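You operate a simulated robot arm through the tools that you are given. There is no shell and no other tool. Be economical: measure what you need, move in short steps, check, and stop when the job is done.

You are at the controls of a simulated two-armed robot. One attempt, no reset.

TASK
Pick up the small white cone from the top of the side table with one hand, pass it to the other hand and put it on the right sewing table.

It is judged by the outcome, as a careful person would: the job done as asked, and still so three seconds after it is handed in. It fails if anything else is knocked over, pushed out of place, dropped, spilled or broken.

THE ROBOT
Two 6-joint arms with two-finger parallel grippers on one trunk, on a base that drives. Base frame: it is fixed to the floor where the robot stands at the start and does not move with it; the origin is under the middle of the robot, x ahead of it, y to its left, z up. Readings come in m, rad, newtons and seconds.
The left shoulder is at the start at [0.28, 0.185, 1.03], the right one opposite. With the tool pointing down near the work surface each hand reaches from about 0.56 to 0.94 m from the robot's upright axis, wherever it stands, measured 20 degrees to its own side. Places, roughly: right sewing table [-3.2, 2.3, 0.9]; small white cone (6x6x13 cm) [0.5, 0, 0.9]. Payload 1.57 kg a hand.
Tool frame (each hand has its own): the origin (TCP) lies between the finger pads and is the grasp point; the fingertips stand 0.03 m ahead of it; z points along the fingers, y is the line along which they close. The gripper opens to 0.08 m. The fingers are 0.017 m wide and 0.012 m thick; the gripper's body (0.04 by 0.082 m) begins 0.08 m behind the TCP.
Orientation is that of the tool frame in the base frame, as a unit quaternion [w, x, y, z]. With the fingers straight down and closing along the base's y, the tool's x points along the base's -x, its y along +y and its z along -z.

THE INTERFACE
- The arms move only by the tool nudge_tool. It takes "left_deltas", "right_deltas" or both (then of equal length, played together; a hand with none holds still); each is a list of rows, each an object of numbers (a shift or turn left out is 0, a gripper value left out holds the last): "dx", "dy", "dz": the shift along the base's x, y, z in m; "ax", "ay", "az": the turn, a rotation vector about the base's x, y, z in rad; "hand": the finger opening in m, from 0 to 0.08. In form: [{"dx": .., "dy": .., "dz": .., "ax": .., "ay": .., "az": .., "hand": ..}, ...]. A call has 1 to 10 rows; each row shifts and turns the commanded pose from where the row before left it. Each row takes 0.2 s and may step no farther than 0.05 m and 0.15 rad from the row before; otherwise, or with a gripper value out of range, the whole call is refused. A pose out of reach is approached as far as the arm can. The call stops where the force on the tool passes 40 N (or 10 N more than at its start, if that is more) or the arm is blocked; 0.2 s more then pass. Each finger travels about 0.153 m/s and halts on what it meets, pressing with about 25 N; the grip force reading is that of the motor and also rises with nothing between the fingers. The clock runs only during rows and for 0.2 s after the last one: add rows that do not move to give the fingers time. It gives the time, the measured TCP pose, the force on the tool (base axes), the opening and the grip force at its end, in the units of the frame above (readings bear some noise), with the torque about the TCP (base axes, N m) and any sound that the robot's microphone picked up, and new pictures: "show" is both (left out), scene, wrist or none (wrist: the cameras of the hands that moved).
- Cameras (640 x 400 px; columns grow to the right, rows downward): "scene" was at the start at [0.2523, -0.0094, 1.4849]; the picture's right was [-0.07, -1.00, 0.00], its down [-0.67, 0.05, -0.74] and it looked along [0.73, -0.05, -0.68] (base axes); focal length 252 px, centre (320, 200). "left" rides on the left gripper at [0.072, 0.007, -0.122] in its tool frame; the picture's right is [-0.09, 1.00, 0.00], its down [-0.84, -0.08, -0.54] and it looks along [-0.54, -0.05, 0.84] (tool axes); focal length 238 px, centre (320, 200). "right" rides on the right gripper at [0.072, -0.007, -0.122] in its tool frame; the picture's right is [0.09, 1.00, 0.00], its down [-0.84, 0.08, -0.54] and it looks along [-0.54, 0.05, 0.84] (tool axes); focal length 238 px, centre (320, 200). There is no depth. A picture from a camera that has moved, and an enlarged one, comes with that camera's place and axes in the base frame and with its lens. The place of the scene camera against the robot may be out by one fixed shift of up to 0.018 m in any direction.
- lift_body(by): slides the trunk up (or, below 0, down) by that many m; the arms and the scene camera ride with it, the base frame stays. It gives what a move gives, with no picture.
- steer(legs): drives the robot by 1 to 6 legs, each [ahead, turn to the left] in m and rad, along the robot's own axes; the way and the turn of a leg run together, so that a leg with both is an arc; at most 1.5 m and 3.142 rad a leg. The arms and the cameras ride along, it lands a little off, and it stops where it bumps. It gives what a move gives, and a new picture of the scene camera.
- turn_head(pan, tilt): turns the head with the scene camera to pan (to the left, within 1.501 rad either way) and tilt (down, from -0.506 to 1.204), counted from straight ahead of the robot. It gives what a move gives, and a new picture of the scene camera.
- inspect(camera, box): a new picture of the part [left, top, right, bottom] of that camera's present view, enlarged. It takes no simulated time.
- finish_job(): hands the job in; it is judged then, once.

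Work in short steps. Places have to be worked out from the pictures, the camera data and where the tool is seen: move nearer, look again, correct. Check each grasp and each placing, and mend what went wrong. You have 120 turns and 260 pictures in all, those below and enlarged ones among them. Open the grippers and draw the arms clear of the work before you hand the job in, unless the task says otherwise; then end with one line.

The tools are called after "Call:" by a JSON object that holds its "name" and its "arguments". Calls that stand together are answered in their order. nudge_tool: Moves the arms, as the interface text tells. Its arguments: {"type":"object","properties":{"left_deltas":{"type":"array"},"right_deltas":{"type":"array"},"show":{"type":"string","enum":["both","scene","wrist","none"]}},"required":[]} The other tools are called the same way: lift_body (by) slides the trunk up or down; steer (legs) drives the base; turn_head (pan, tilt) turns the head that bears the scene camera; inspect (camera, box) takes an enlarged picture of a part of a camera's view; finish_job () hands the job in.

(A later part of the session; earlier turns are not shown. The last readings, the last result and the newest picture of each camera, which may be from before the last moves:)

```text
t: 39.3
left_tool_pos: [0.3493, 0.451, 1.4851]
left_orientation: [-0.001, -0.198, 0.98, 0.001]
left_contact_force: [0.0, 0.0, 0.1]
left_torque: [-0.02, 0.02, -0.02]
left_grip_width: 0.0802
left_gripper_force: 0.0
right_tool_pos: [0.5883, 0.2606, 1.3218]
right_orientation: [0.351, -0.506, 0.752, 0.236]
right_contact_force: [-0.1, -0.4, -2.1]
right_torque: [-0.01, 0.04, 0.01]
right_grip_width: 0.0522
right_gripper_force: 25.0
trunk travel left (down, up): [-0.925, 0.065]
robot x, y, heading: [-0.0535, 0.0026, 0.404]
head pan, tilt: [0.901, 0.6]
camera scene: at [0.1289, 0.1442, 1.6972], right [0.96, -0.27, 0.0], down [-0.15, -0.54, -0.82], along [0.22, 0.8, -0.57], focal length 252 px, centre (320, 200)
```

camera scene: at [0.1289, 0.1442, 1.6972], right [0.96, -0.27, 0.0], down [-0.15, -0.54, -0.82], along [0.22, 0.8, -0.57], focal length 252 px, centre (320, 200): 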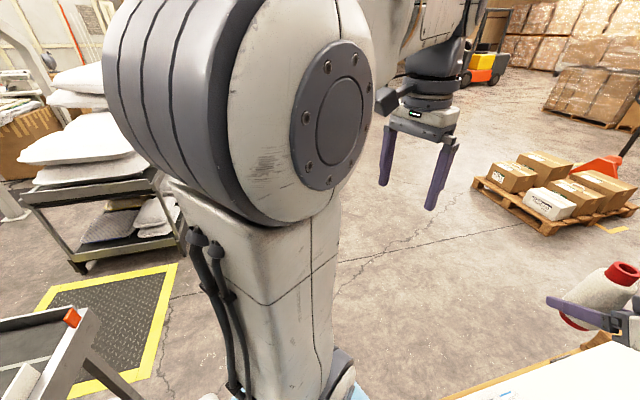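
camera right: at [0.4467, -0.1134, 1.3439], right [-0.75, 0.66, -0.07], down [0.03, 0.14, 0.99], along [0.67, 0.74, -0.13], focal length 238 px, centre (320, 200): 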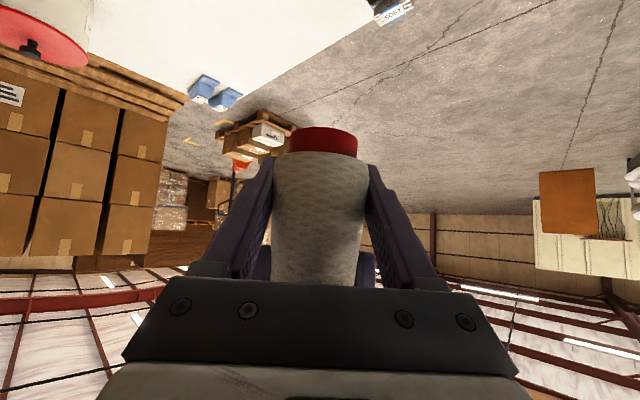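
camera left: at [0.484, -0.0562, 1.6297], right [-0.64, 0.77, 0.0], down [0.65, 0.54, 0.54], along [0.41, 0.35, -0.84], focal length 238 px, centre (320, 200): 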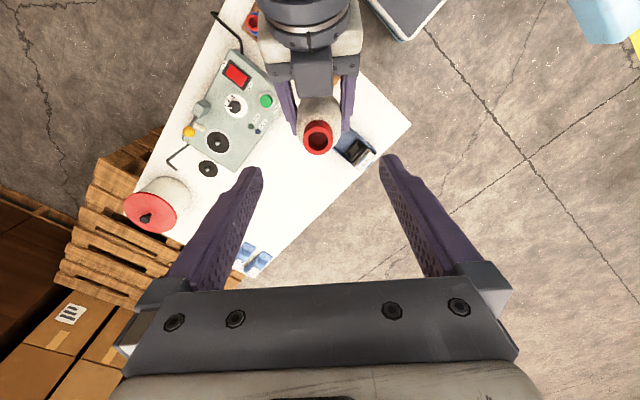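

No bump, pose as intended. I continue the turn in steps until facing +y.

Call:
{"name": "steer", "arguments": {"legs": [[0, 0.4]]}}

Call:
{"name": "steer", "arguments": {"legs": [[0, 0.4], [0, 0.367]]}}

Call:
{"name": "turn_head", "arguments": {"pan": 0.3, "tilt": 0.6}}

```text
t: 40.9
left_tool_pos: [0.1431, 0.5707, 1.4855]
left_orientation: [-0.001, -0.389, 0.921, 0.001]
left_contact_force: [0.6, -0.3, 0.6]
left_torque: [0.0, -0.02, 0.01]
left_grip_width: 0.0801
left_gripper_force: 0.1
right_tool_pos: [0.4371, 0.4888, 1.321]
right_orientation: [-0.296, 0.646, -0.636, -0.302]
right_contact_force: [0.6, -0.2, -1.5]
right_torque: [-0.04, 0.0, -0.01]
right_grip_width: 0.0525
right_gripper_force: 25.1
trunk travel left (down, up): [-0.925, 0.065]
robot x, y, heading: [-0.0507, 0.0026, 0.8]
head pan, tilt: [0.901, 0.6]
camera scene: at [0.0578, 0.199, 1.6972], right [0.99, 0.13, 0.0], down [0.07, -0.56, -0.82], along [-0.11, 0.82, -0.57], focal length 252 px, centre (320, 200)
```

scene: 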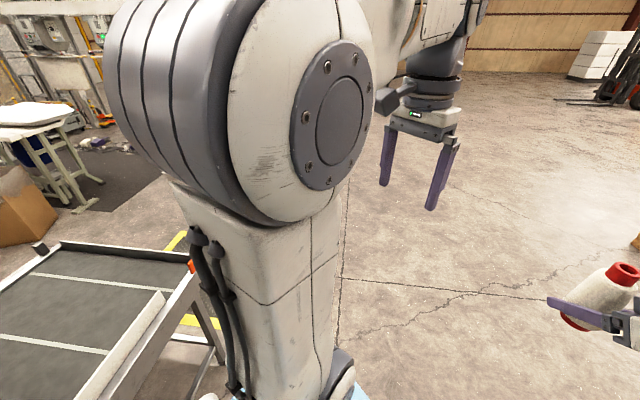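

```text
t: 43.7
left_tool_pos: [-0.3121, 0.5436, 1.4844]
left_orientation: [0.001, 0.709, -0.706, 0.0]
left_contact_force: [0.4, 0.1, 0.2]
left_torque: [0.01, 0.0, 0.03]
left_grip_width: 0.08
left_gripper_force: 0.1
right_tool_pos: [-0.0442, 0.6915, 1.3209]
right_orientation: [-0.16, 0.838, -0.345, -0.391]
right_contact_force: [0.9, -1.0, -1.1]
right_torque: [-0.01, -0.03, 0.0]
right_grip_width: 0.0521
right_gripper_force: 25.4
trunk travel left (down, up): [-0.925, 0.065]
robot x, y, heading: [-0.0526, -0.0022, 1.579]
head pan, tilt: [0.901, 0.6]
camera scene: at [-0.113, 0.2107, 1.6972], right [0.61, 0.79, 0.0], down [0.45, -0.35, -0.83], along [-0.65, 0.51, -0.57], focal length 252 px, centre (320, 200)
```

scene: 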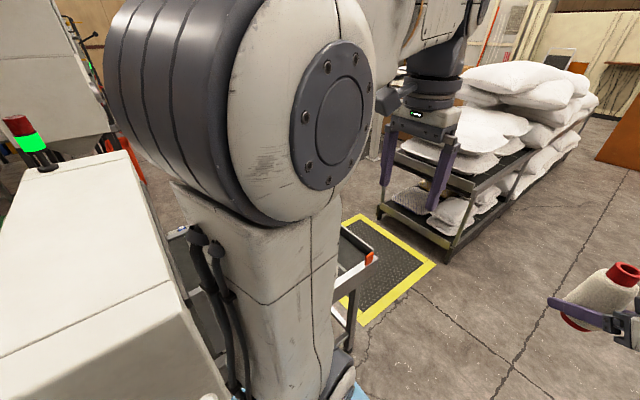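

```text
t: 44.7
left_tool_pos: [-0.312, 0.5438, 1.4845]
left_orientation: [0.001, 0.708, -0.706, 0.001]
left_contact_force: [-1.1, -0.2, -0.1]
left_torque: [0.01, 0.0, 0.01]
left_grip_width: 0.0799
left_gripper_force: 0.1
right_tool_pos: [-0.0452, 0.6924, 1.3199]
right_orientation: [-0.16, 0.838, -0.345, -0.392]
right_contact_force: [-0.6, 0.1, -1.6]
right_torque: [0.04, 0.01, 0.02]
right_grip_width: 0.0522
right_gripper_force: 24.7
trunk travel left (down, up): [-0.925, 0.065]
robot x, y, heading: [-0.05, 0.0002, 1.579]
head pan, tilt: [0.3, 0.6]
camera scene: at [-0.0701, 0.2406, 1.6972], right [0.95, 0.3, 0.0], down [0.17, -0.54, -0.83], along [-0.25, 0.79, -0.57], focal length 252 px, centre (320, 200)
```

scene: 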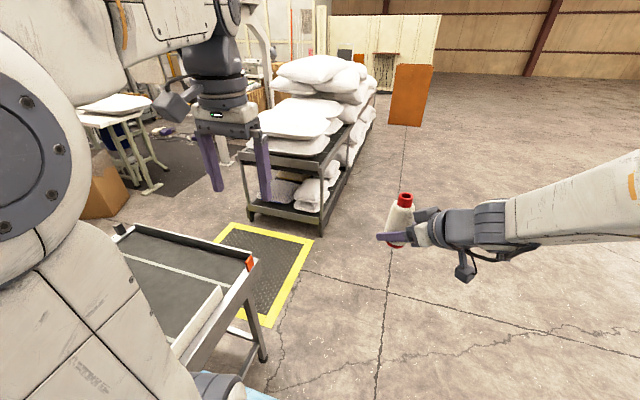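

The turn is done without contact. I drive ahead 1.35 m past the conveyor's end, then look left along the next lane.

Call:
{"name": "steer", "arguments": {"legs": [[1.35, 0]]}}

Call:
{"name": "turn_head", "arguments": {"pan": 1.4, "tilt": 0.6}}

```text
t: 51.4
left_tool_pos: [-0.3138, 1.8886, 1.4852]
left_orientation: [-0.002, -0.706, 0.708, 0.0]
left_contact_force: [0.8, 0.5, -0.1]
left_torque: [0.0, 0.03, 0.0]
left_grip_width: 0.0799
left_gripper_force: 0.1
right_tool_pos: [-0.0457, 2.0333, 1.3205]
right_orientation: [-0.162, 0.837, -0.348, -0.39]
right_contact_force: [0.4, 0.0, -2.0]
right_torque: [0.02, -0.02, -0.04]
right_grip_width: 0.0521
right_gripper_force: 25.1
trunk travel left (down, up): [-0.925, 0.065]
robot x, y, heading: [-0.058, 1.3431, 1.57]
head pan, tilt: [0.3, 0.6]
camera scene: at [-0.0746, 1.584, 1.6971], right [0.95, 0.3, 0.0], down [0.17, -0.54, -0.83], along [-0.24, 0.79, -0.56], focal length 252 px, centre (320, 200)
```

scene: 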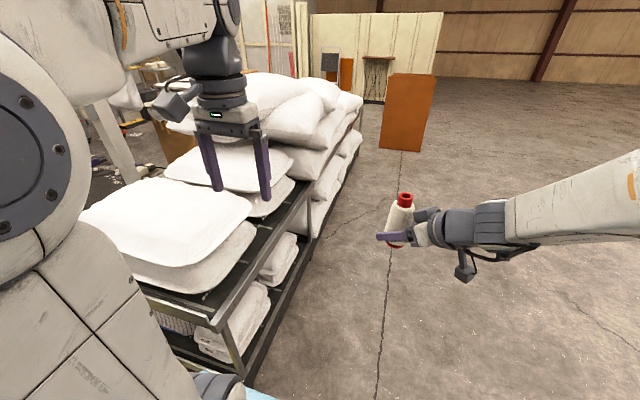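

```text
t: 52.7
left_tool_pos: [-0.3143, 1.8881, 1.4846]
left_orientation: [-0.001, -0.706, 0.708, 0.0]
left_contact_force: [-0.8, -0.2, -0.4]
left_torque: [-0.03, -0.02, 0.02]
left_grip_width: 0.0799
left_gripper_force: 0.0
right_tool_pos: [-0.0463, 2.0349, 1.3206]
right_orientation: [-0.162, 0.837, -0.348, -0.391]
right_contact_force: [0.3, -0.4, -1.5]
right_torque: [0.01, -0.02, -0.03]
right_grip_width: 0.0519
right_gripper_force: 24.6
trunk travel left (down, up): [-0.925, 0.065]
robot x, y, heading: [-0.0576, 1.3457, 1.573]
head pan, tilt: [1.4, 0.6]
camera scene: at [-0.1354, 1.5146, 1.6972], right [0.17, 0.99, 0.0], down [0.56, -0.1, -0.83], along [-0.81, 0.14, -0.56], focal length 252 px, centre (320, 200)
```

scene: 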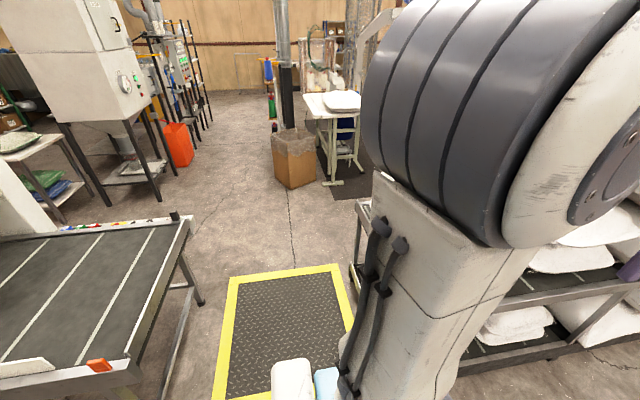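

The right sewing table is visible ahead-left near (-3.2, 2.3), white-topped with a pillow on it, and a bin stands in front-left. I turn left to face -x in steps, keeping clear of the cart.

Call:
{"name": "steer", "arguments": {"legs": [[0, 0.5]]}}

Call:
{"name": "steer", "arguments": {"legs": [[0, 0.55], [0, 0.52]]}}

Call:
{"name": "turn_head", "arguments": {"pan": 0.0, "tilt": 0.45}}

```text
t: 54.5
left_tool_pos: [-0.5449, 1.6992, 1.4843]
left_orientation: [0.002, 0.859, -0.511, 0.0]
left_contact_force: [0.2, -0.1, -0.2]
left_torque: [-0.02, 0.02, -0.01]
left_grip_width: 0.0798
left_gripper_force: 0.0
right_tool_pos: [-0.3804, 1.9556, 1.3199]
right_orientation: [-0.06, 0.897, -0.13, -0.418]
right_contact_force: [0.4, 0.4, -1.8]
right_torque: [-0.01, -0.02, -0.01]
right_grip_width: 0.0521
right_gripper_force: 24.9
trunk travel left (down, up): [-0.925, 0.065]
robot x, y, heading: [-0.0611, 1.346, 2.078]
head pan, tilt: [1.4, 0.6]
camera scene: at [-0.209, 1.4508, 1.6972], right [-0.33, 0.95, 0.0], down [0.53, 0.18, -0.83], along [-0.78, -0.27, -0.56], focal length 252 px, centre (320, 200)
```

scene: 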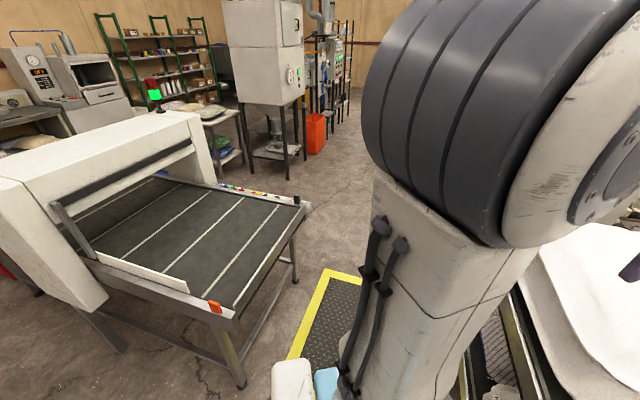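

```text
t: 57.9
left_tool_pos: [-0.6044, 1.0889, 1.4862]
left_orientation: [0.001, 1.0, -0.005, 0.001]
left_contact_force: [-0.6, 0.1, 0.2]
left_torque: [0.04, 0.0, 0.02]
left_grip_width: 0.0799
left_gripper_force: 0.2
right_tool_pos: [-0.7484, 1.3584, 1.3211]
right_orientation: [0.161, 0.838, 0.344, -0.391]
right_contact_force: [0.5, 1.0, -1.2]
right_torque: [-0.01, -0.04, -0.02]
right_grip_width: 0.0522
right_gripper_force: 25.7
trunk travel left (down, up): [-0.925, 0.065]
robot x, y, heading: [-0.0588, 1.3387, 3.147]
head pan, tilt: [1.4, 0.6]
camera scene: at [-0.2235, 1.2526, 1.6972], right [-0.99, 0.17, 0.0], down [0.1, 0.56, -0.83], along [-0.14, -0.81, -0.56], focal length 252 px, centre (320, 200)
```

scene: 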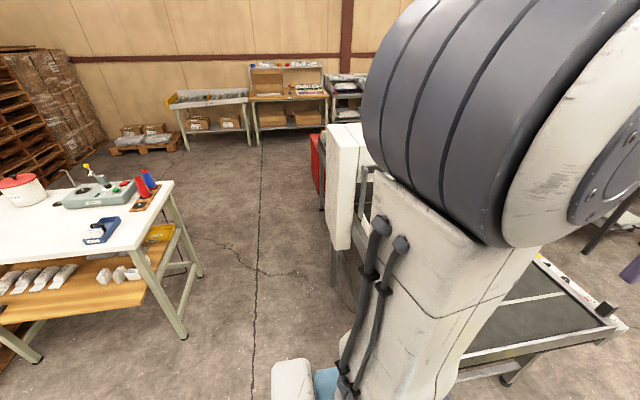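

```text
t: 59.5
left_tool_pos: [-0.6034, 1.0885, 1.4844]
left_orientation: [0.001, 1.0, -0.006, 0.001]
left_contact_force: [0.0, 0.2, 1.6]
left_torque: [0.01, 0.01, 0.04]
left_grip_width: 0.08
left_gripper_force: 0.0
right_tool_pos: [-0.749, 1.3592, 1.3209]
right_orientation: [0.161, 0.839, 0.344, -0.391]
right_contact_force: [0.6, -0.3, -2.1]
right_torque: [-0.03, -0.03, 0.0]
right_grip_width: 0.052
right_gripper_force: 25.5
trunk travel left (down, up): [-0.925, 0.065]
robot x, y, heading: [-0.0572, 1.3463, 3.142]
head pan, tilt: [0.0, 0.45]
camera scene: at [-0.3002, 1.3398, 1.7107], right [0.0, 1.0, 0.0], down [0.44, 0.0, -0.9], along [-0.9, 0.0, -0.44], focal length 252 px, centre (320, 200)
```

scene: 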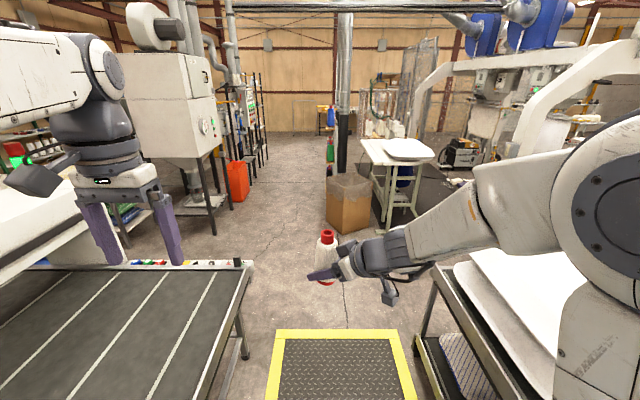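

The lane is clear: conveyor edge at y≈0.9 and cart at y≈2.0. I drive 1.4 m with a slight right bias to stay central.

Call:
{"name": "steer", "arguments": {"legs": [[0.5, -0.08], [0.9, 0]]}}

```text
t: 66.6
left_tool_pos: [-1.993, 1.2119, 1.4843]
left_orientation: [0.0, 0.999, -0.037, 0.001]
left_contact_force: [0.1, -0.6, 0.3]
left_torque: [0.02, 0.0, -0.01]
left_grip_width: 0.0801
left_gripper_force: 0.1
right_tool_pos: [-2.12, 1.4906, 1.3199]
right_orientation: [0.149, 0.849, 0.316, -0.396]
right_contact_force: [-0.3, 0.0, -0.3]
right_torque: [0.02, 0.0, -0.03]
right_grip_width: 0.052
right_gripper_force: 25.3
trunk travel left (down, up): [-0.925, 0.065]
robot x, y, heading: [-1.4329, 1.4325, 3.075]
head pan, tilt: [0.0, 0.45]
camera scene: at [-1.6727, 1.4434, 1.7107], right [0.07, 1.0, 0.0], down [0.43, -0.03, -0.9], along [-0.9, 0.06, -0.44], focal length 252 px, centre (320, 200)
```

scene: 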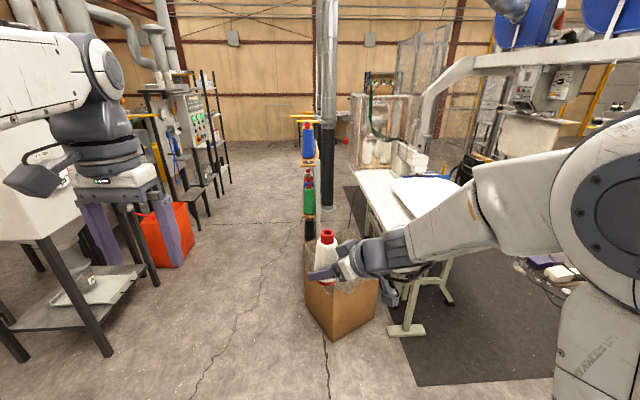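

Bin's near corner is about (-2.9, 1.6), and the table's near edge is about x≈-2.95. I go 0.4 m ahead, past the cart, then turn right to view the table.

Call:
{"name": "steer", "arguments": {"legs": [[0.4, 0], [0, -0.6]]}}

Call:
{"name": "turn_head", "arguments": {"pan": 0.25, "tilt": 0.5}}

```text
t: 70.8
left_tool_pos: [-2.4246, 1.5957, 1.4845]
left_orientation: [0.001, 0.944, -0.33, 0.0]
left_contact_force: [0.5, 0.2, -0.5]
left_torque: [0.0, -0.01, -0.03]
left_grip_width: 0.08
left_gripper_force: 0.0
right_tool_pos: [-2.3728, 1.8964, 1.3203]
right_orientation: [0.025, 0.905, 0.052, -0.422]
right_contact_force: [0.3, -1.2, -1.4]
right_torque: [0.0, -0.02, 0.03]
right_grip_width: 0.0524
right_gripper_force: 24.8
trunk travel left (down, up): [-0.925, 0.065]
robot x, y, heading: [-1.8393, 1.4576, 2.473]
head pan, tilt: [0.0, 0.45]
camera scene: at [-2.0263, 1.6109, 1.7107], right [0.62, 0.79, 0.0], down [0.34, -0.27, -0.9], along [-0.71, 0.56, -0.44], focal length 252 px, centre (320, 200)
```

scene: 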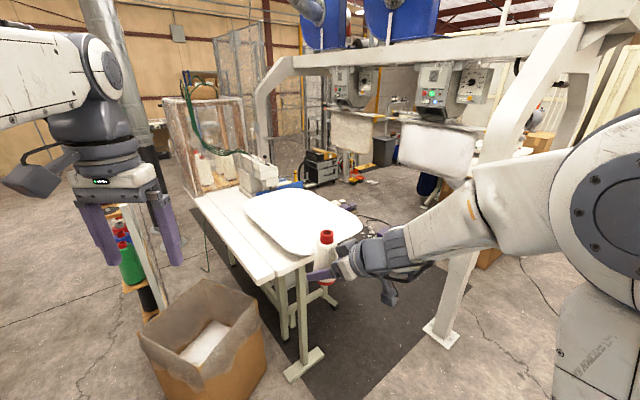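

```text
t: 71.5
left_tool_pos: [-2.4249, 1.5959, 1.4861]
left_orientation: [0.001, 0.944, -0.329, 0.0]
left_contact_force: [-1.0, 0.6, -0.1]
left_torque: [0.0, 0.0, -0.02]
left_grip_width: 0.0801
left_gripper_force: 0.0
right_tool_pos: [-2.3727, 1.8963, 1.321]
right_orientation: [0.025, 0.905, 0.053, -0.422]
right_contact_force: [0.4, -0.1, -1.2]
right_torque: [0.0, 0.0, 0.01]
right_grip_width: 0.0521
right_gripper_force: 24.6
trunk travel left (down, up): [-0.925, 0.065]
robot x, y, heading: [-1.8371, 1.4573, 2.474]
head pan, tilt: [0.25, 0.499]
camera scene: at [-2.0372, 1.5909, 1.7063], right [0.41, 0.91, 0.0], down [0.44, -0.19, -0.88], along [-0.8, 0.36, -0.48], focal length 252 px, centre (320, 200)
```

scene: 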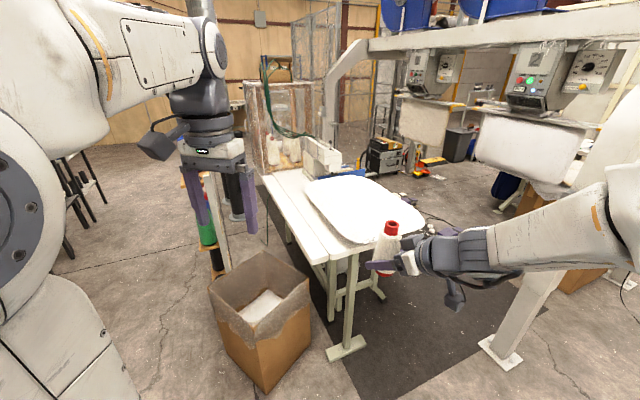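

The right sewing table has a pillow on it and a free strip on its left side (y≈1.95–2.15). I enlarge to see the surface properly.

Call:
{"name": "inspect", "arguments": {"camera": "scene", "box": [230, 130, 430, 290]}}

Call:
{"name": "inspect", "arguments": {"camera": "right", "box": [0, 0, 640, 400]}}

```text
2.50 times, centred on (330, 210) of scene
camera zoom: at [-2.0372, 1.5909, 1.7063], right [0.41, 0.91, 0.0], down [0.44, -0.19, -0.88], along [-0.8, 0.36, -0.48], focal length 630 px, centre (295, 175)
```

zoom: 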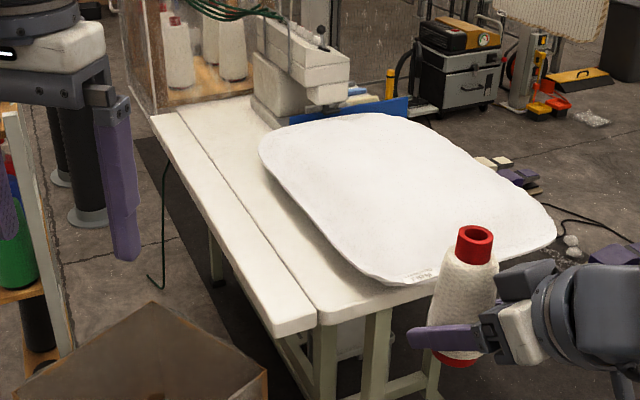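

```text
1.00 times, centred on (320, 200) of right (not enlarged: the box is as wide or as high as the picture)
camera zoom: at [-2.234, 1.9188, 1.3437], right [0.17, -0.98, -0.07], down [-0.11, -0.09, 0.99], along [-0.98, -0.16, -0.13], focal length 238 px, centre (320, 200)
```

zoom: 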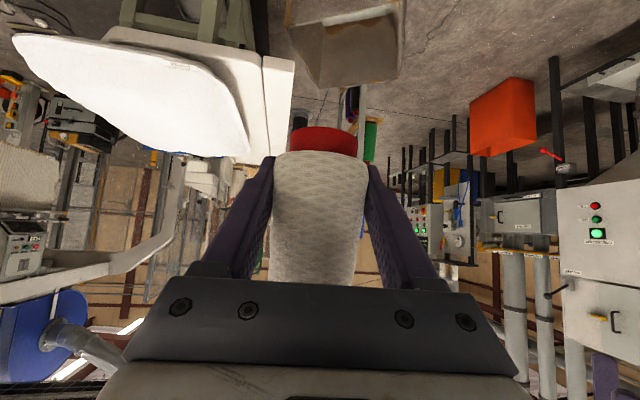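

The surface is a front plank (y≈1.93–2.02) and the main top with a pillow starting at y≈2.13. I'll set the cone on the main top near (-2.96, 2.06), and drive to about (-2.2, 1.91) facing -x, clear of the bin.

Call:
{"name": "steer", "arguments": {"legs": [[0, -0.23], [0.58, 0]]}}

Call:
{"name": "steer", "arguments": {"legs": [[0, 0.45], [0, 0.45]]}}

Call:
{"name": "turn_head", "arguments": {"pan": 0.0, "tilt": 0.75}}

```text
t: 75.7
left_tool_pos: [-2.7444, 2.1901, 1.4852]
left_orientation: [0.001, 0.898, -0.439, 0.0]
left_contact_force: [-0.4, -1.0, -0.9]
left_torque: [0.0, -0.02, 0.0]
left_grip_width: 0.08
left_gripper_force: 0.1
right_tool_pos: [-2.6225, 2.4704, 1.3218]
right_orientation: [-0.025, 0.905, -0.054, -0.422]
right_contact_force: [0.6, -0.2, -0.6]
right_torque: [0.02, 0.0, 0.0]
right_grip_width: 0.0522
right_gripper_force: 24.4
trunk travel left (down, up): [-0.925, 0.065]
robot x, y, heading: [-2.2072, 1.9198, 2.246]
head pan, tilt: [0.25, 0.499]
camera scene: at [-2.367, 2.0969, 1.7062], right [0.61, 0.8, 0.0], down [0.38, -0.29, -0.88], along [-0.7, 0.53, -0.48], focal length 252 px, centre (320, 200)
```

scene: 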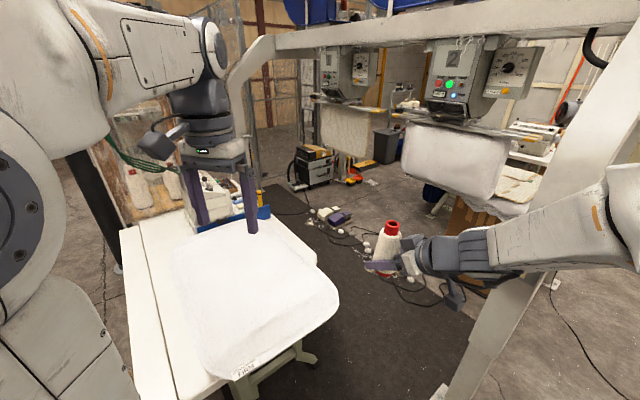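

```text
t: 78.7
left_tool_pos: [-2.7518, 1.6662, 1.4856]
left_orientation: [0.0, 1.0, -0.005, 0.002]
left_contact_force: [-0.2, 0.6, -0.1]
left_torque: [0.04, 0.0, 0.01]
left_grip_width: 0.0801
left_gripper_force: 0.1
right_tool_pos: [-2.8953, 1.9359, 1.3203]
right_orientation: [0.161, 0.839, 0.343, -0.391]
right_contact_force: [0.2, 0.4, -1.4]
right_torque: [-0.02, 0.03, 0.02]
right_grip_width: 0.0521
right_gripper_force: 25.0
trunk travel left (down, up): [-0.925, 0.065]
robot x, y, heading: [-2.2033, 1.9198, 3.142]
head pan, tilt: [0.25, 0.499]
camera scene: at [-2.4435, 1.8942, 1.7062], right [-0.25, 0.97, 0.0], down [0.46, 0.12, -0.88], along [-0.85, -0.22, -0.48], focal length 252 px, centre (320, 200)
```

scene: 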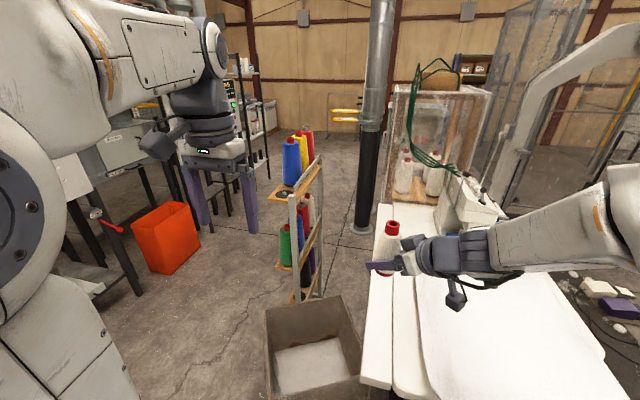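

```text
t: 79.5
left_tool_pos: [-2.7523, 1.6655, 1.4851]
left_orientation: [0.002, 1.0, -0.005, 0.001]
left_contact_force: [0.1, 0.0, 0.5]
left_torque: [-0.01, 0.0, 0.02]
left_grip_width: 0.0801
left_gripper_force: 0.0
right_tool_pos: [-2.8955, 1.9366, 1.32]
right_orientation: [0.161, 0.838, 0.344, -0.392]
right_contact_force: [0.2, -0.2, -1.3]
right_torque: [-0.01, -0.01, 0.0]
right_grip_width: 0.0518
right_gripper_force: 24.7
trunk travel left (down, up): [-0.925, 0.065]
robot x, y, heading: [-2.2029, 1.9216, 3.136]
head pan, tilt: [0.0, 0.75]
camera scene: at [-2.4382, 1.9167, 1.6843], right [0.0, 1.0, 0.0], down [0.68, 0.0, -0.73], along [-0.73, 0.0, -0.68], focal length 252 px, centre (320, 200)
```

scene: 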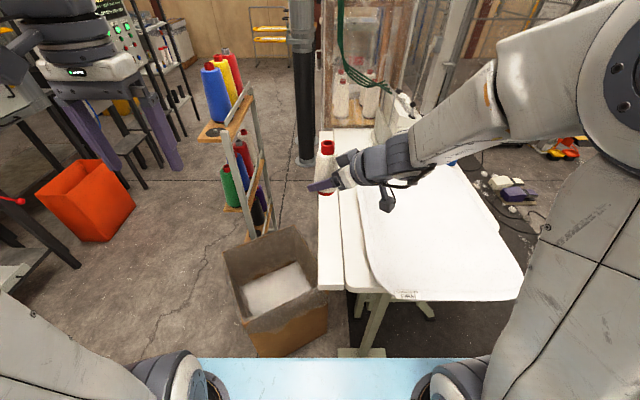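

The view is good: seam at y≈2.00 and pillow edge at y≈2.10–2.11 near x≈-2.93. I yaw the right hand so it points along -x and shift it to above (-2.95, 2.045), still high.

Call:
{"name": "nudge_tool", "arguments": {"right_deltas": [{"dx": -0.009, "dy": 0.018, "az": -0.131}, {"dx": -0.009, "dy": 0.018, "az": -0.131}, {"dx": -0.009, "dy": 0.018, "az": -0.131}, {"dx": -0.009, "dy": 0.018, "az": -0.131}, {"dx": -0.009, "dy": 0.018, "az": -0.131}, {"dx": -0.009, "dy": 0.018, "az": -0.131}, {}]}}

```text
t: 81.1
left_tool_pos: [-2.7522, 1.6663, 1.4859]
left_orientation: [0.001, 1.0, -0.005, 0.001]
left_contact_force: [0.2, 0.2, 0.0]
left_torque: [0.0, -0.02, 0.02]
left_grip_width: 0.0799
left_gripper_force: 0.1
right_tool_pos: [-2.9475, 2.1242, 1.3044]
right_orientation: [0.002, 0.907, -0.003, -0.421]
right_contact_force: [0.1, -0.3, -1.8]
right_torque: [0.0, -0.01, -0.03]
right_grip_width: 0.052
right_gripper_force: 25.1
right hand out of reach, approached as far as the arm can: row 5, 6
trunk travel left (down, up): [-0.925, 0.065]
robot x, y, heading: [-2.2023, 1.9195, 3.137]
head pan, tilt: [0.0, 0.75]
camera scene: at [-2.4382, 1.9169, 1.6843], right [0.0, 1.0, 0.0], down [0.68, 0.0, -0.73], along [-0.73, 0.0, -0.68], focal length 252 px, centre (320, 200)
camera right: at [-2.8072, 2.1302, 1.3278], right [0.06, -1.0, -0.06], down [-0.13, -0.07, 0.99], along [-0.99, -0.05, -0.13], focal length 238 px, centre (320, 200)
```

scene: 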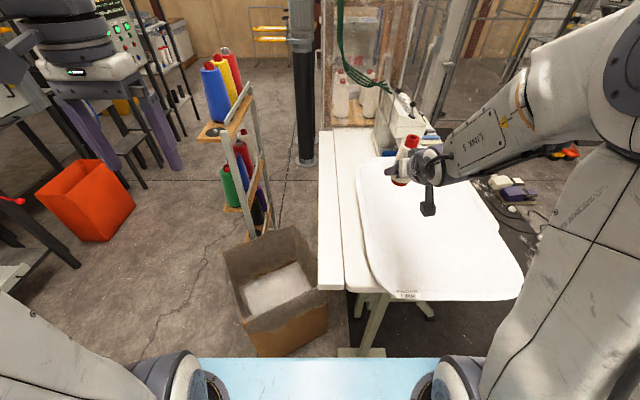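
right: 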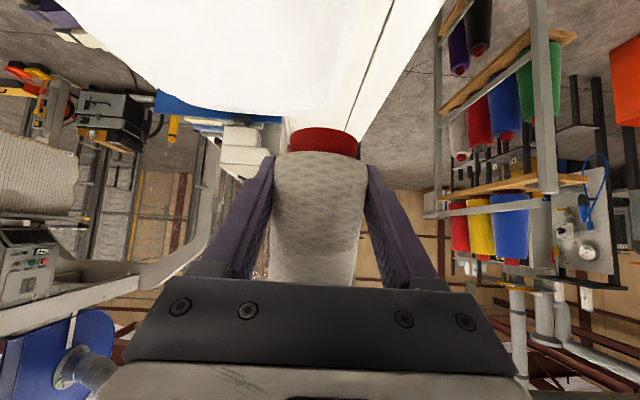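

The hand reached the wanted direction but sits at y≈2.12 (reach limit inward). A small left turn of the base (0.1 rad) brings it to about (-2.96, 2.05).

Call:
{"name": "steer", "arguments": {"legs": [[0, 0.105]]}}

```text
t: 82.0
left_tool_pos: [-2.7201, 1.6091, 1.4851]
left_orientation: [0.001, 0.999, 0.049, 0.0]
left_contact_force: [-0.7, -0.3, 0.7]
left_torque: [-0.03, 0.0, 0.01]
left_grip_width: 0.0799
left_gripper_force: 0.0
right_tool_pos: [-2.9661, 2.0416, 1.3045]
right_orientation: [0.025, 0.905, 0.047, -0.421]
right_contact_force: [0.6, 0.1, -1.4]
right_torque: [-0.04, 0.01, -0.02]
right_grip_width: 0.0521
right_gripper_force: 25.3
trunk travel left (down, up): [-0.925, 0.065]
robot x, y, heading: [-2.2032, 1.9185, -3.038]
head pan, tilt: [0.0, 0.75]
camera scene: at [-2.4368, 1.8901, 1.6843], right [-0.11, 0.99, 0.0], down [0.68, 0.07, -0.73], along [-0.73, -0.08, -0.68], focal length 252 px, centre (320, 200)
```

scene: 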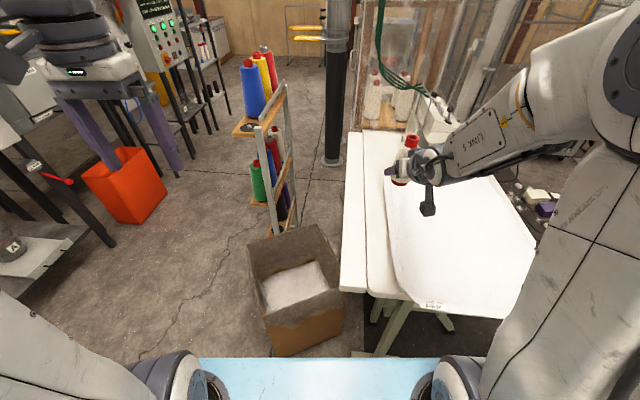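

The TCP is at (-2.966, 2.042), where I want the cone. I lower with the trunk by 0.25 m, keeping the arm posture, then look.

Call:
{"name": "lift_body", "arguments": {"by": -0.25}}

Call:
{"name": "turn_head", "arguments": {"pan": -0.1, "tilt": 0.8}}

Call:
{"name": "inspect", "arguments": {"camera": "right", "box": [0, 0, 640, 400]}}

```text
t: 84.6
left_tool_pos: [-2.721, 1.6083, 1.2355]
left_orientation: [0.001, 0.999, 0.05, 0.001]
left_contact_force: [-0.5, -0.9, 0.8]
left_torque: [0.01, 0.03, 0.0]
left_grip_width: 0.0802
left_gripper_force: 0.1
right_tool_pos: [-2.9655, 2.0418, 1.0546]
right_orientation: [0.024, 0.906, 0.047, -0.42]
right_contact_force: [-0.2, -0.6, -1.6]
right_torque: [-0.03, 0.01, 0.03]
right_grip_width: 0.0521
right_gripper_force: 25.3
trunk travel left (down, up): [-0.675, 0.315]
robot x, y, heading: [-2.2037, 1.9232, -3.035]
head pan, tilt: [0.0, 0.75]
```

```text
t: 85.3
left_tool_pos: [-2.7215, 1.6088, 1.2343]
left_orientation: [0.0, 0.999, 0.05, 0.001]
left_contact_force: [-0.3, -0.5, 0.6]
left_torque: [0.01, 0.01, 0.01]
left_grip_width: 0.0801
left_gripper_force: 0.1
right_tool_pos: [-2.9645, 2.041, 1.0541]
right_orientation: [0.026, 0.905, 0.047, -0.421]
right_contact_force: [0.4, -0.1, -1.4]
right_torque: [0.01, -0.04, 0.0]
right_grip_width: 0.0521
right_gripper_force: 24.9
trunk travel left (down, up): [-0.675, 0.315]
robot x, y, heading: [-2.2053, 1.9206, -3.033]
head pan, tilt: [-0.099, 0.799]
camera scene: at [-2.435, 1.8986, 1.4303], right [-0.01, 1.0, 0.0], down [0.72, 0.01, -0.7], along [-0.7, -0.01, -0.72], focal length 252 px, centre (320, 200)
```

scene: 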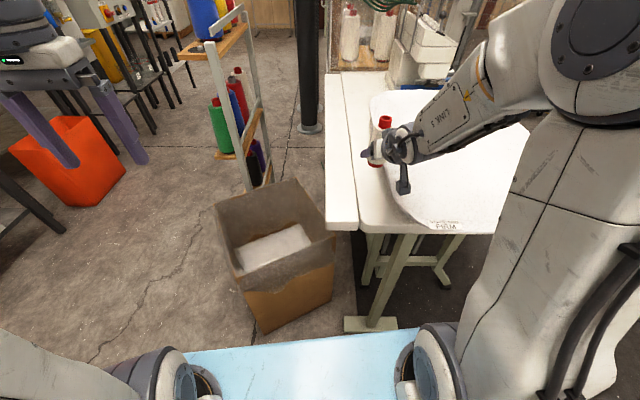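

```text
1.00 times, centred on (320, 200) of right (not enlarged: the box is as wide or as high as the picture)
camera zoom: at [-2.8263, 2.063, 1.0779], right [0.16, -0.98, -0.06], down [-0.12, -0.08, 0.99], along [-0.98, -0.16, -0.13], focal length 238 px, centre (320, 200)
```

zoom: 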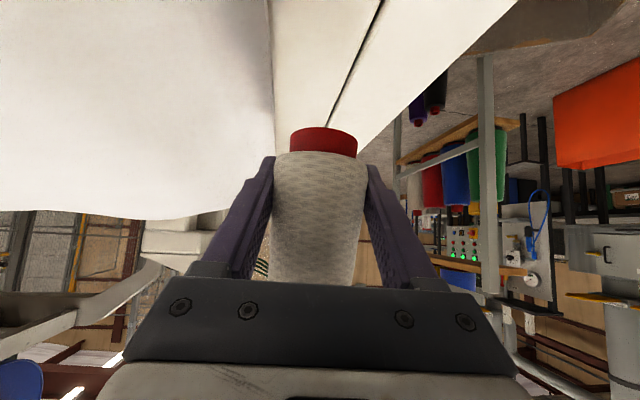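

Seam is at y≈1.995 and the pillow edge at y≈2.085 (x≈-3.0), widening to 2.11 nearer the end. I back up 3 cm to place where it's wider, and lower the trunk 7 cm more.

Call:
{"name": "steer", "arguments": {"legs": [[-0.03, 0]]}}

Call:
{"name": "lift_body", "arguments": {"by": -0.07}}

Call:
{"name": "inspect", "arguments": {"camera": "scene", "box": [300, 60, 500, 260]}}

Call:
{"name": "inspect", "arguments": {"camera": "right", "box": [160, 0, 480, 200]}}

```text
t: 86.1
left_tool_pos: [-2.6913, 1.6115, 1.2346]
left_orientation: [0.001, 0.999, 0.049, 0.001]
left_contact_force: [-0.5, 0.2, 0.6]
left_torque: [0.01, 0.0, 0.01]
left_grip_width: 0.08
left_gripper_force: 0.0
right_tool_pos: [-2.9358, 2.0447, 1.0549]
right_orientation: [0.025, 0.906, 0.047, -0.42]
right_contact_force: [-0.1, 0.7, -1.9]
right_torque: [0.0, -0.02, 0.01]
right_grip_width: 0.0524
right_gripper_force: 25.1
trunk travel left (down, up): [-0.675, 0.315]
robot x, y, heading: [-2.1749, 1.9211, -3.03]
head pan, tilt: [-0.099, 0.799]
camera scene: at [-2.4054, 1.9019, 1.4302], right [-0.01, 1.0, 0.0], down [0.72, 0.01, -0.7], along [-0.7, 0.0, -0.72], focal length 252 px, centre (320, 200)
```

scene: 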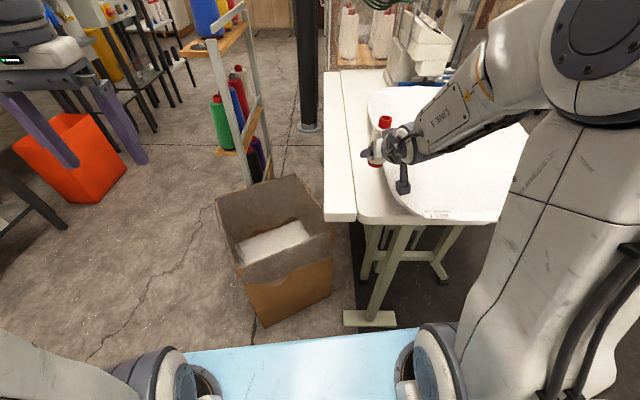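

```text
t: 87.2
left_tool_pos: [-2.6912, 1.6115, 1.1656]
left_orientation: [0.001, 0.999, 0.049, 0.001]
left_contact_force: [0.8, 0.6, 0.5]
left_torque: [0.01, -0.02, 0.02]
left_grip_width: 0.0802
left_gripper_force: 0.1
right_tool_pos: [-2.9348, 2.0464, 0.9846]
right_orientation: [0.024, 0.906, 0.046, -0.421]
right_contact_force: [1.2, -1.8, 1.0]
right_torque: [0.02, 0.0, 0.01]
right_grip_width: 0.0521
right_gripper_force: 24.6
trunk travel left (down, up): [-0.605, 0.385]
robot x, y, heading: [-2.175, 1.9239, -3.034]
head pan, tilt: [-0.099, 0.799]
```

```text
2.00 times, centred on (400, 160) of scene
camera zoom: at [-2.4049, 1.9018, 1.3604], right [-0.01, 1.0, 0.0], down [0.72, 0.01, -0.7], along [-0.7, 0.0, -0.72], focal length 504 px, centre (160, 280)
```

zoom: 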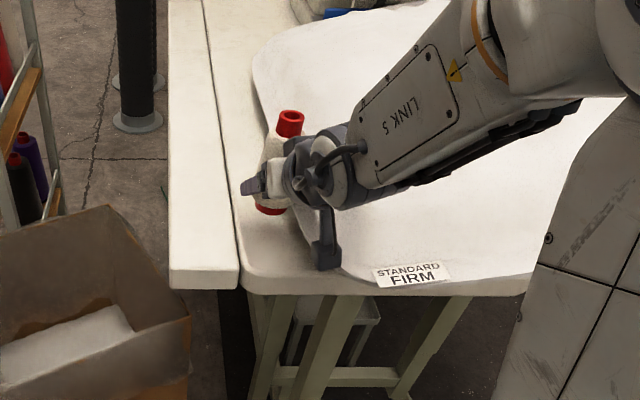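

```text
2.00 times, centred on (320, 100) of right
camera zoom: at [-2.7963, 2.0663, 1.0082], right [0.16, -0.98, -0.06], down [-0.12, -0.08, 0.99], along [-0.98, -0.15, -0.13], focal length 477 px, centre (320, 400)
```

zoom: 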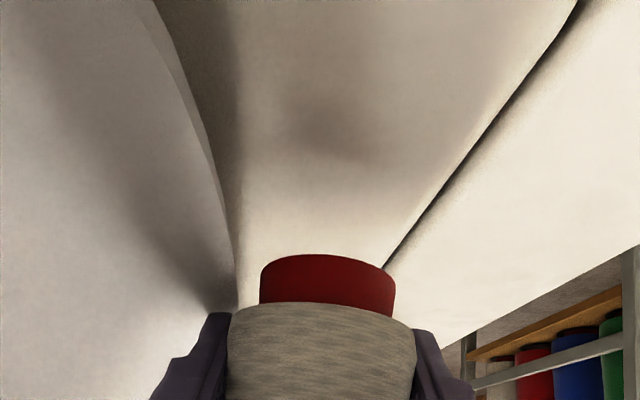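

The free gap at x≈-2.93 is y≈1.991–2.085, so the cone should shift about 1.7 cm toward -y for finger clearance from the pillow. I try this with the arm.

Call:
{"name": "nudge_tool", "arguments": {"right_deltas": [{"dy": -0.017}, {}], "show": "none"}}

```text
t: 87.8
left_tool_pos: [-2.6918, 1.6121, 1.1649]
left_orientation: [0.001, 0.999, 0.049, 0.001]
left_contact_force: [-0.4, 1.5, -0.1]
left_torque: [-0.01, 0.01, -0.01]
left_grip_width: 0.0799
left_gripper_force: 0.1
right_tool_pos: [-2.9286, 2.0327, 0.9788]
right_orientation: [0.041, 0.914, 0.053, -0.399]
right_contact_force: [-0.5, -0.5, 0.7]
right_torque: [0.08, 0.08, 0.05]
right_grip_width: 0.0522
right_gripper_force: 25.1
right hand out of reach, approached as far as the arm can: row 1
trunk travel left (down, up): [-0.605, 0.385]
robot x, y, heading: [-2.1735, 1.9258, -3.03]
head pan, tilt: [-0.099, 0.799]
```

The arm is at its inner limit and tilted about 3°. I instead turn the base a bit more left, then shift the hand back right (away from the limit) and undo the tilt.

Call:
{"name": "steer", "arguments": {"legs": [[0, 0.07]]}}

Call:
{"name": "nudge_tool", "arguments": {"right_deltas": [{"dy": 0.045, "dz": 0.006, "ax": 0.019, "ay": 0.0495}, {}]}}

```text
t: 88.6
left_tool_pos: [-2.6678, 1.5759, 1.1653]
left_orientation: [0.001, 0.996, 0.084, 0.001]
left_contact_force: [-0.5, -0.3, -0.5]
left_torque: [-0.01, 0.0, 0.0]
left_grip_width: 0.08
left_gripper_force: 0.0
right_tool_pos: [-2.9347, 1.9805, 0.9795]
right_orientation: [0.055, 0.912, 0.085, -0.397]
right_contact_force: [-0.1, -1.0, -1.6]
right_torque: [-0.05, -0.03, 0.03]
right_grip_width: 0.0518
right_gripper_force: 24.6
trunk travel left (down, up): [-0.605, 0.385]
robot x, y, heading: [-2.1772, 1.9264, -2.966]
head pan, tilt: [-0.099, 0.799]
camera scene: at [-2.4032, 1.8854, 1.3603], right [-0.08, 1.0, 0.0], down [0.71, 0.05, -0.7], along [-0.69, -0.05, -0.72], focal length 252 px, centre (320, 200)
```

scene: 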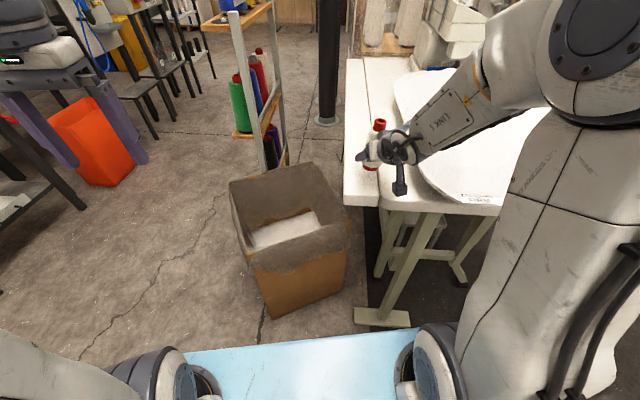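

```text
t: 89.2
left_tool_pos: [-2.6686, 1.5765, 1.1642]
left_orientation: [0.001, 0.997, 0.083, 0.001]
left_contact_force: [0.1, 0.0, 0.3]
left_torque: [-0.03, 0.0, 0.01]
left_grip_width: 0.08
left_gripper_force: 0.0
right_tool_pos: [-2.9343, 2.0252, 0.9851]
right_orientation: [0.043, 0.902, 0.09, -0.42]
right_contact_force: [0.3, -0.4, -2.1]
right_torque: [0.0, -0.03, -0.02]
right_grip_width: 0.0522
right_gripper_force: 25.3
trunk travel left (down, up): [-0.605, 0.385]
robot x, y, heading: [-2.1746, 1.922, -2.962]
head pan, tilt: [-0.099, 0.799]
camera scene: at [-2.4032, 1.8853, 1.3603], right [-0.08, 1.0, 0.0], down [0.71, 0.06, -0.7], along [-0.69, -0.05, -0.72], focal length 252 px, centre (320, 200)
camera right: at [-2.798, 2.0608, 1.0084], right [0.26, -0.96, -0.07], down [-0.11, -0.1, 0.99], along [-0.96, -0.25, -0.13], focal length 238 px, centre (320, 200)
```

scene: 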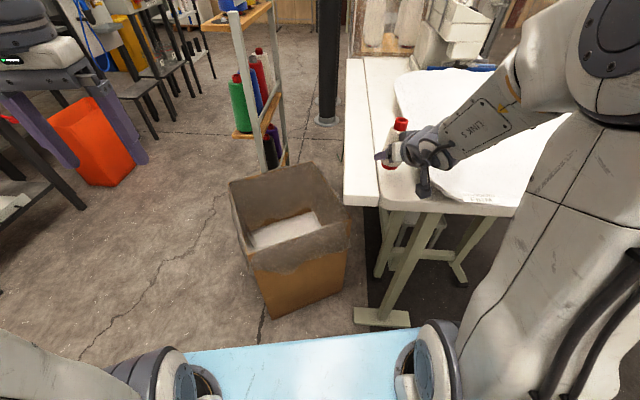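
right: 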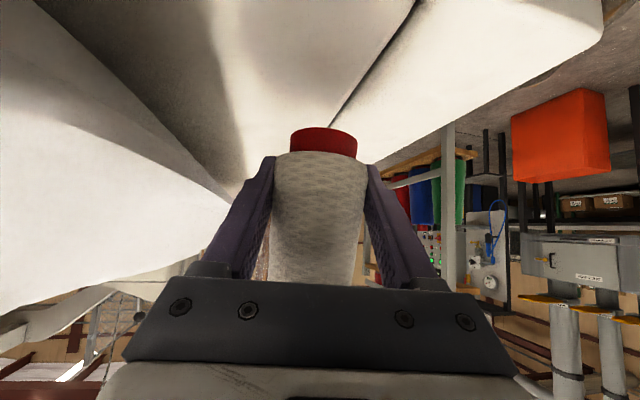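

Upright and reachable now at (-2.934, 2.025), with the +y finger clear of the pillow. I lower in small steps, watching the vertical force.

Call:
{"name": "nudge_tool", "arguments": {"right_deltas": [{"dz": -0.012}, {"dz": -0.012}, {"dz": -0.01}, {}]}}

Call:
{"name": "inspect", "arguments": {"camera": "scene", "box": [340, 90, 480, 230]}}

```text
t: 90.2
left_tool_pos: [-2.6674, 1.5772, 1.1656]
left_orientation: [0.001, 0.996, 0.085, 0.001]
left_contact_force: [0.7, 0.5, 0.5]
left_torque: [0.0, -0.03, 0.0]
left_grip_width: 0.08
left_gripper_force: 0.0
right_tool_pos: [-2.9353, 2.0255, 0.9512]
right_orientation: [0.044, 0.902, 0.09, -0.42]
right_contact_force: [0.9, -2.4, 1.3]
right_torque: [0.13, -0.27, -0.29]
right_grip_width: 0.0518
right_gripper_force: 25.0
trunk travel left (down, up): [-0.605, 0.385]
robot x, y, heading: [-2.1748, 1.921, -2.969]
head pan, tilt: [-0.099, 0.799]
camera scene: at [-2.4031, 1.8851, 1.3603], right [-0.08, 1.0, 0.0], down [0.71, 0.06, -0.7], along [-0.7, -0.05, -0.72], focal length 252 px, centre (320, 200)
camera right: at [-2.7995, 2.0594, 0.9729], right [0.26, -0.96, -0.07], down [-0.11, -0.1, 0.99], along [-0.96, -0.25, -0.13], focal length 238 px, centre (320, 200)
```

scene: 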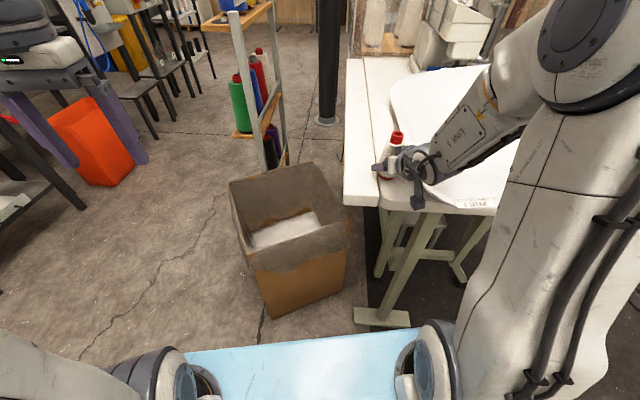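
right: 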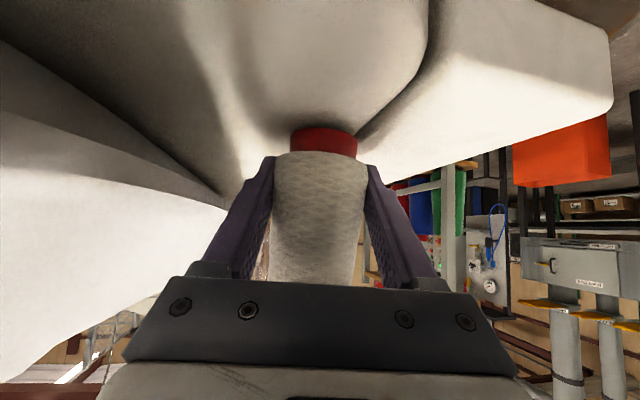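

```text
2.86 times, centred on (410, 160) of scene
camera zoom: at [-2.4031, 1.8851, 1.3603], right [-0.08, 1.0, 0.0], down [0.71, 0.06, -0.7], along [-0.7, -0.05, -0.72], focal length 720 px, centre (63, 314)
```

zoom: 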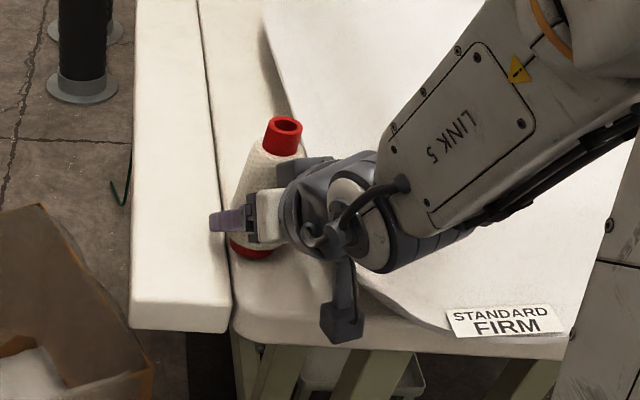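

The torque pattern shows the hand's camera side just touching the thick pillow, about 3 N. I lift off, and will use the front plank of the table (y≈1.955) instead, farther from the pillow.

Call:
{"name": "nudge_tool", "arguments": {"right_deltas": [{"dz": 0.02}, {"dz": 0.02}, {"dz": 0.02}, {}], "show": "scene"}}

Call:
{"name": "steer", "arguments": {"legs": [[0, 0.09]]}}

Call:
{"name": "inspect", "arguments": {"camera": "right", "box": [0, 0, 640, 400]}}

```text
t: 91.2
left_tool_pos: [-2.6677, 1.5764, 1.1649]
left_orientation: [0.001, 0.997, 0.082, 0.002]
left_contact_force: [-0.3, -0.5, -0.6]
left_torque: [-0.03, 0.01, 0.0]
left_grip_width: 0.08
left_gripper_force: 0.1
right_tool_pos: [-2.9352, 2.0249, 1.0117]
right_orientation: [0.044, 0.902, 0.09, -0.419]
right_contact_force: [-0.6, -0.8, -0.6]
right_torque: [-0.04, -0.03, 0.01]
right_grip_width: 0.0522
right_gripper_force: 24.7
trunk travel left (down, up): [-0.605, 0.385]
robot x, y, heading: [-2.1778, 1.923, -2.966]
head pan, tilt: [-0.099, 0.799]
camera scene: at [-2.4031, 1.8852, 1.3603], right [-0.08, 1.0, 0.0], down [0.71, 0.06, -0.7], along [-0.7, -0.05, -0.72], focal length 252 px, centre (320, 200)
```

scene: 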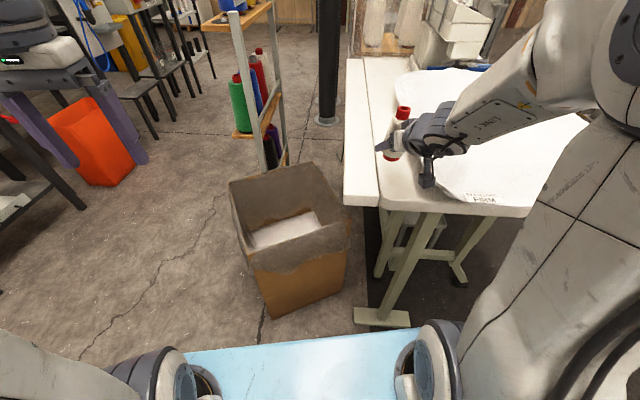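

```text
t: 92.1
left_tool_pos: [-2.6356, 1.5332, 1.1643]
left_orientation: [0.001, 0.992, 0.129, 0.0]
left_contact_force: [-0.1, 0.7, 0.6]
left_torque: [0.01, -0.01, 0.01]
left_grip_width: 0.0798
left_gripper_force: 0.1
right_tool_pos: [-2.9407, 1.9573, 1.0103]
right_orientation: [0.062, 0.897, 0.13, -0.418]
right_contact_force: [0.6, 0.1, -0.5]
right_torque: [0.0, 0.04, 0.01]
right_grip_width: 0.0521
right_gripper_force: 25.0
trunk travel left (down, up): [-0.605, 0.385]
robot x, y, heading: [-2.1728, 1.9238, -2.872]
head pan, tilt: [-0.099, 0.799]
camera scene: at [-2.3992, 1.8641, 1.3603], right [-0.17, 0.99, 0.0], down [0.71, 0.12, -0.7], along [-0.69, -0.12, -0.72], focal length 252 px, centre (320, 200)
```

scene: 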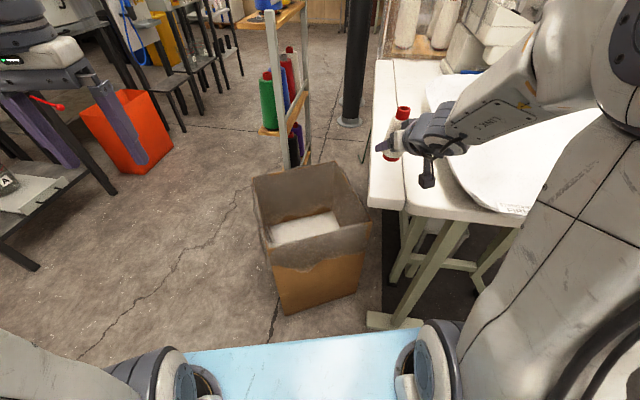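

```text
1.00 times, centred on (320, 200) of right (not enlarged: the box is as wide or as high as the picture)
camera zoom: at [-2.8081, 2.0026, 1.0341], right [0.34, -0.94, -0.07], down [-0.1, -0.11, 0.99], along [-0.93, -0.33, -0.13], focal length 238 px, centre (320, 200)
```

zoom: 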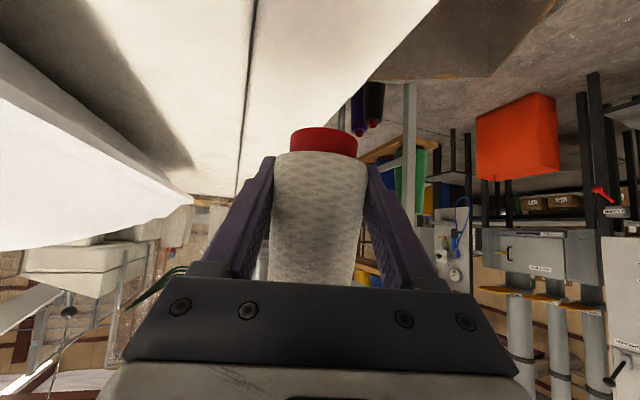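

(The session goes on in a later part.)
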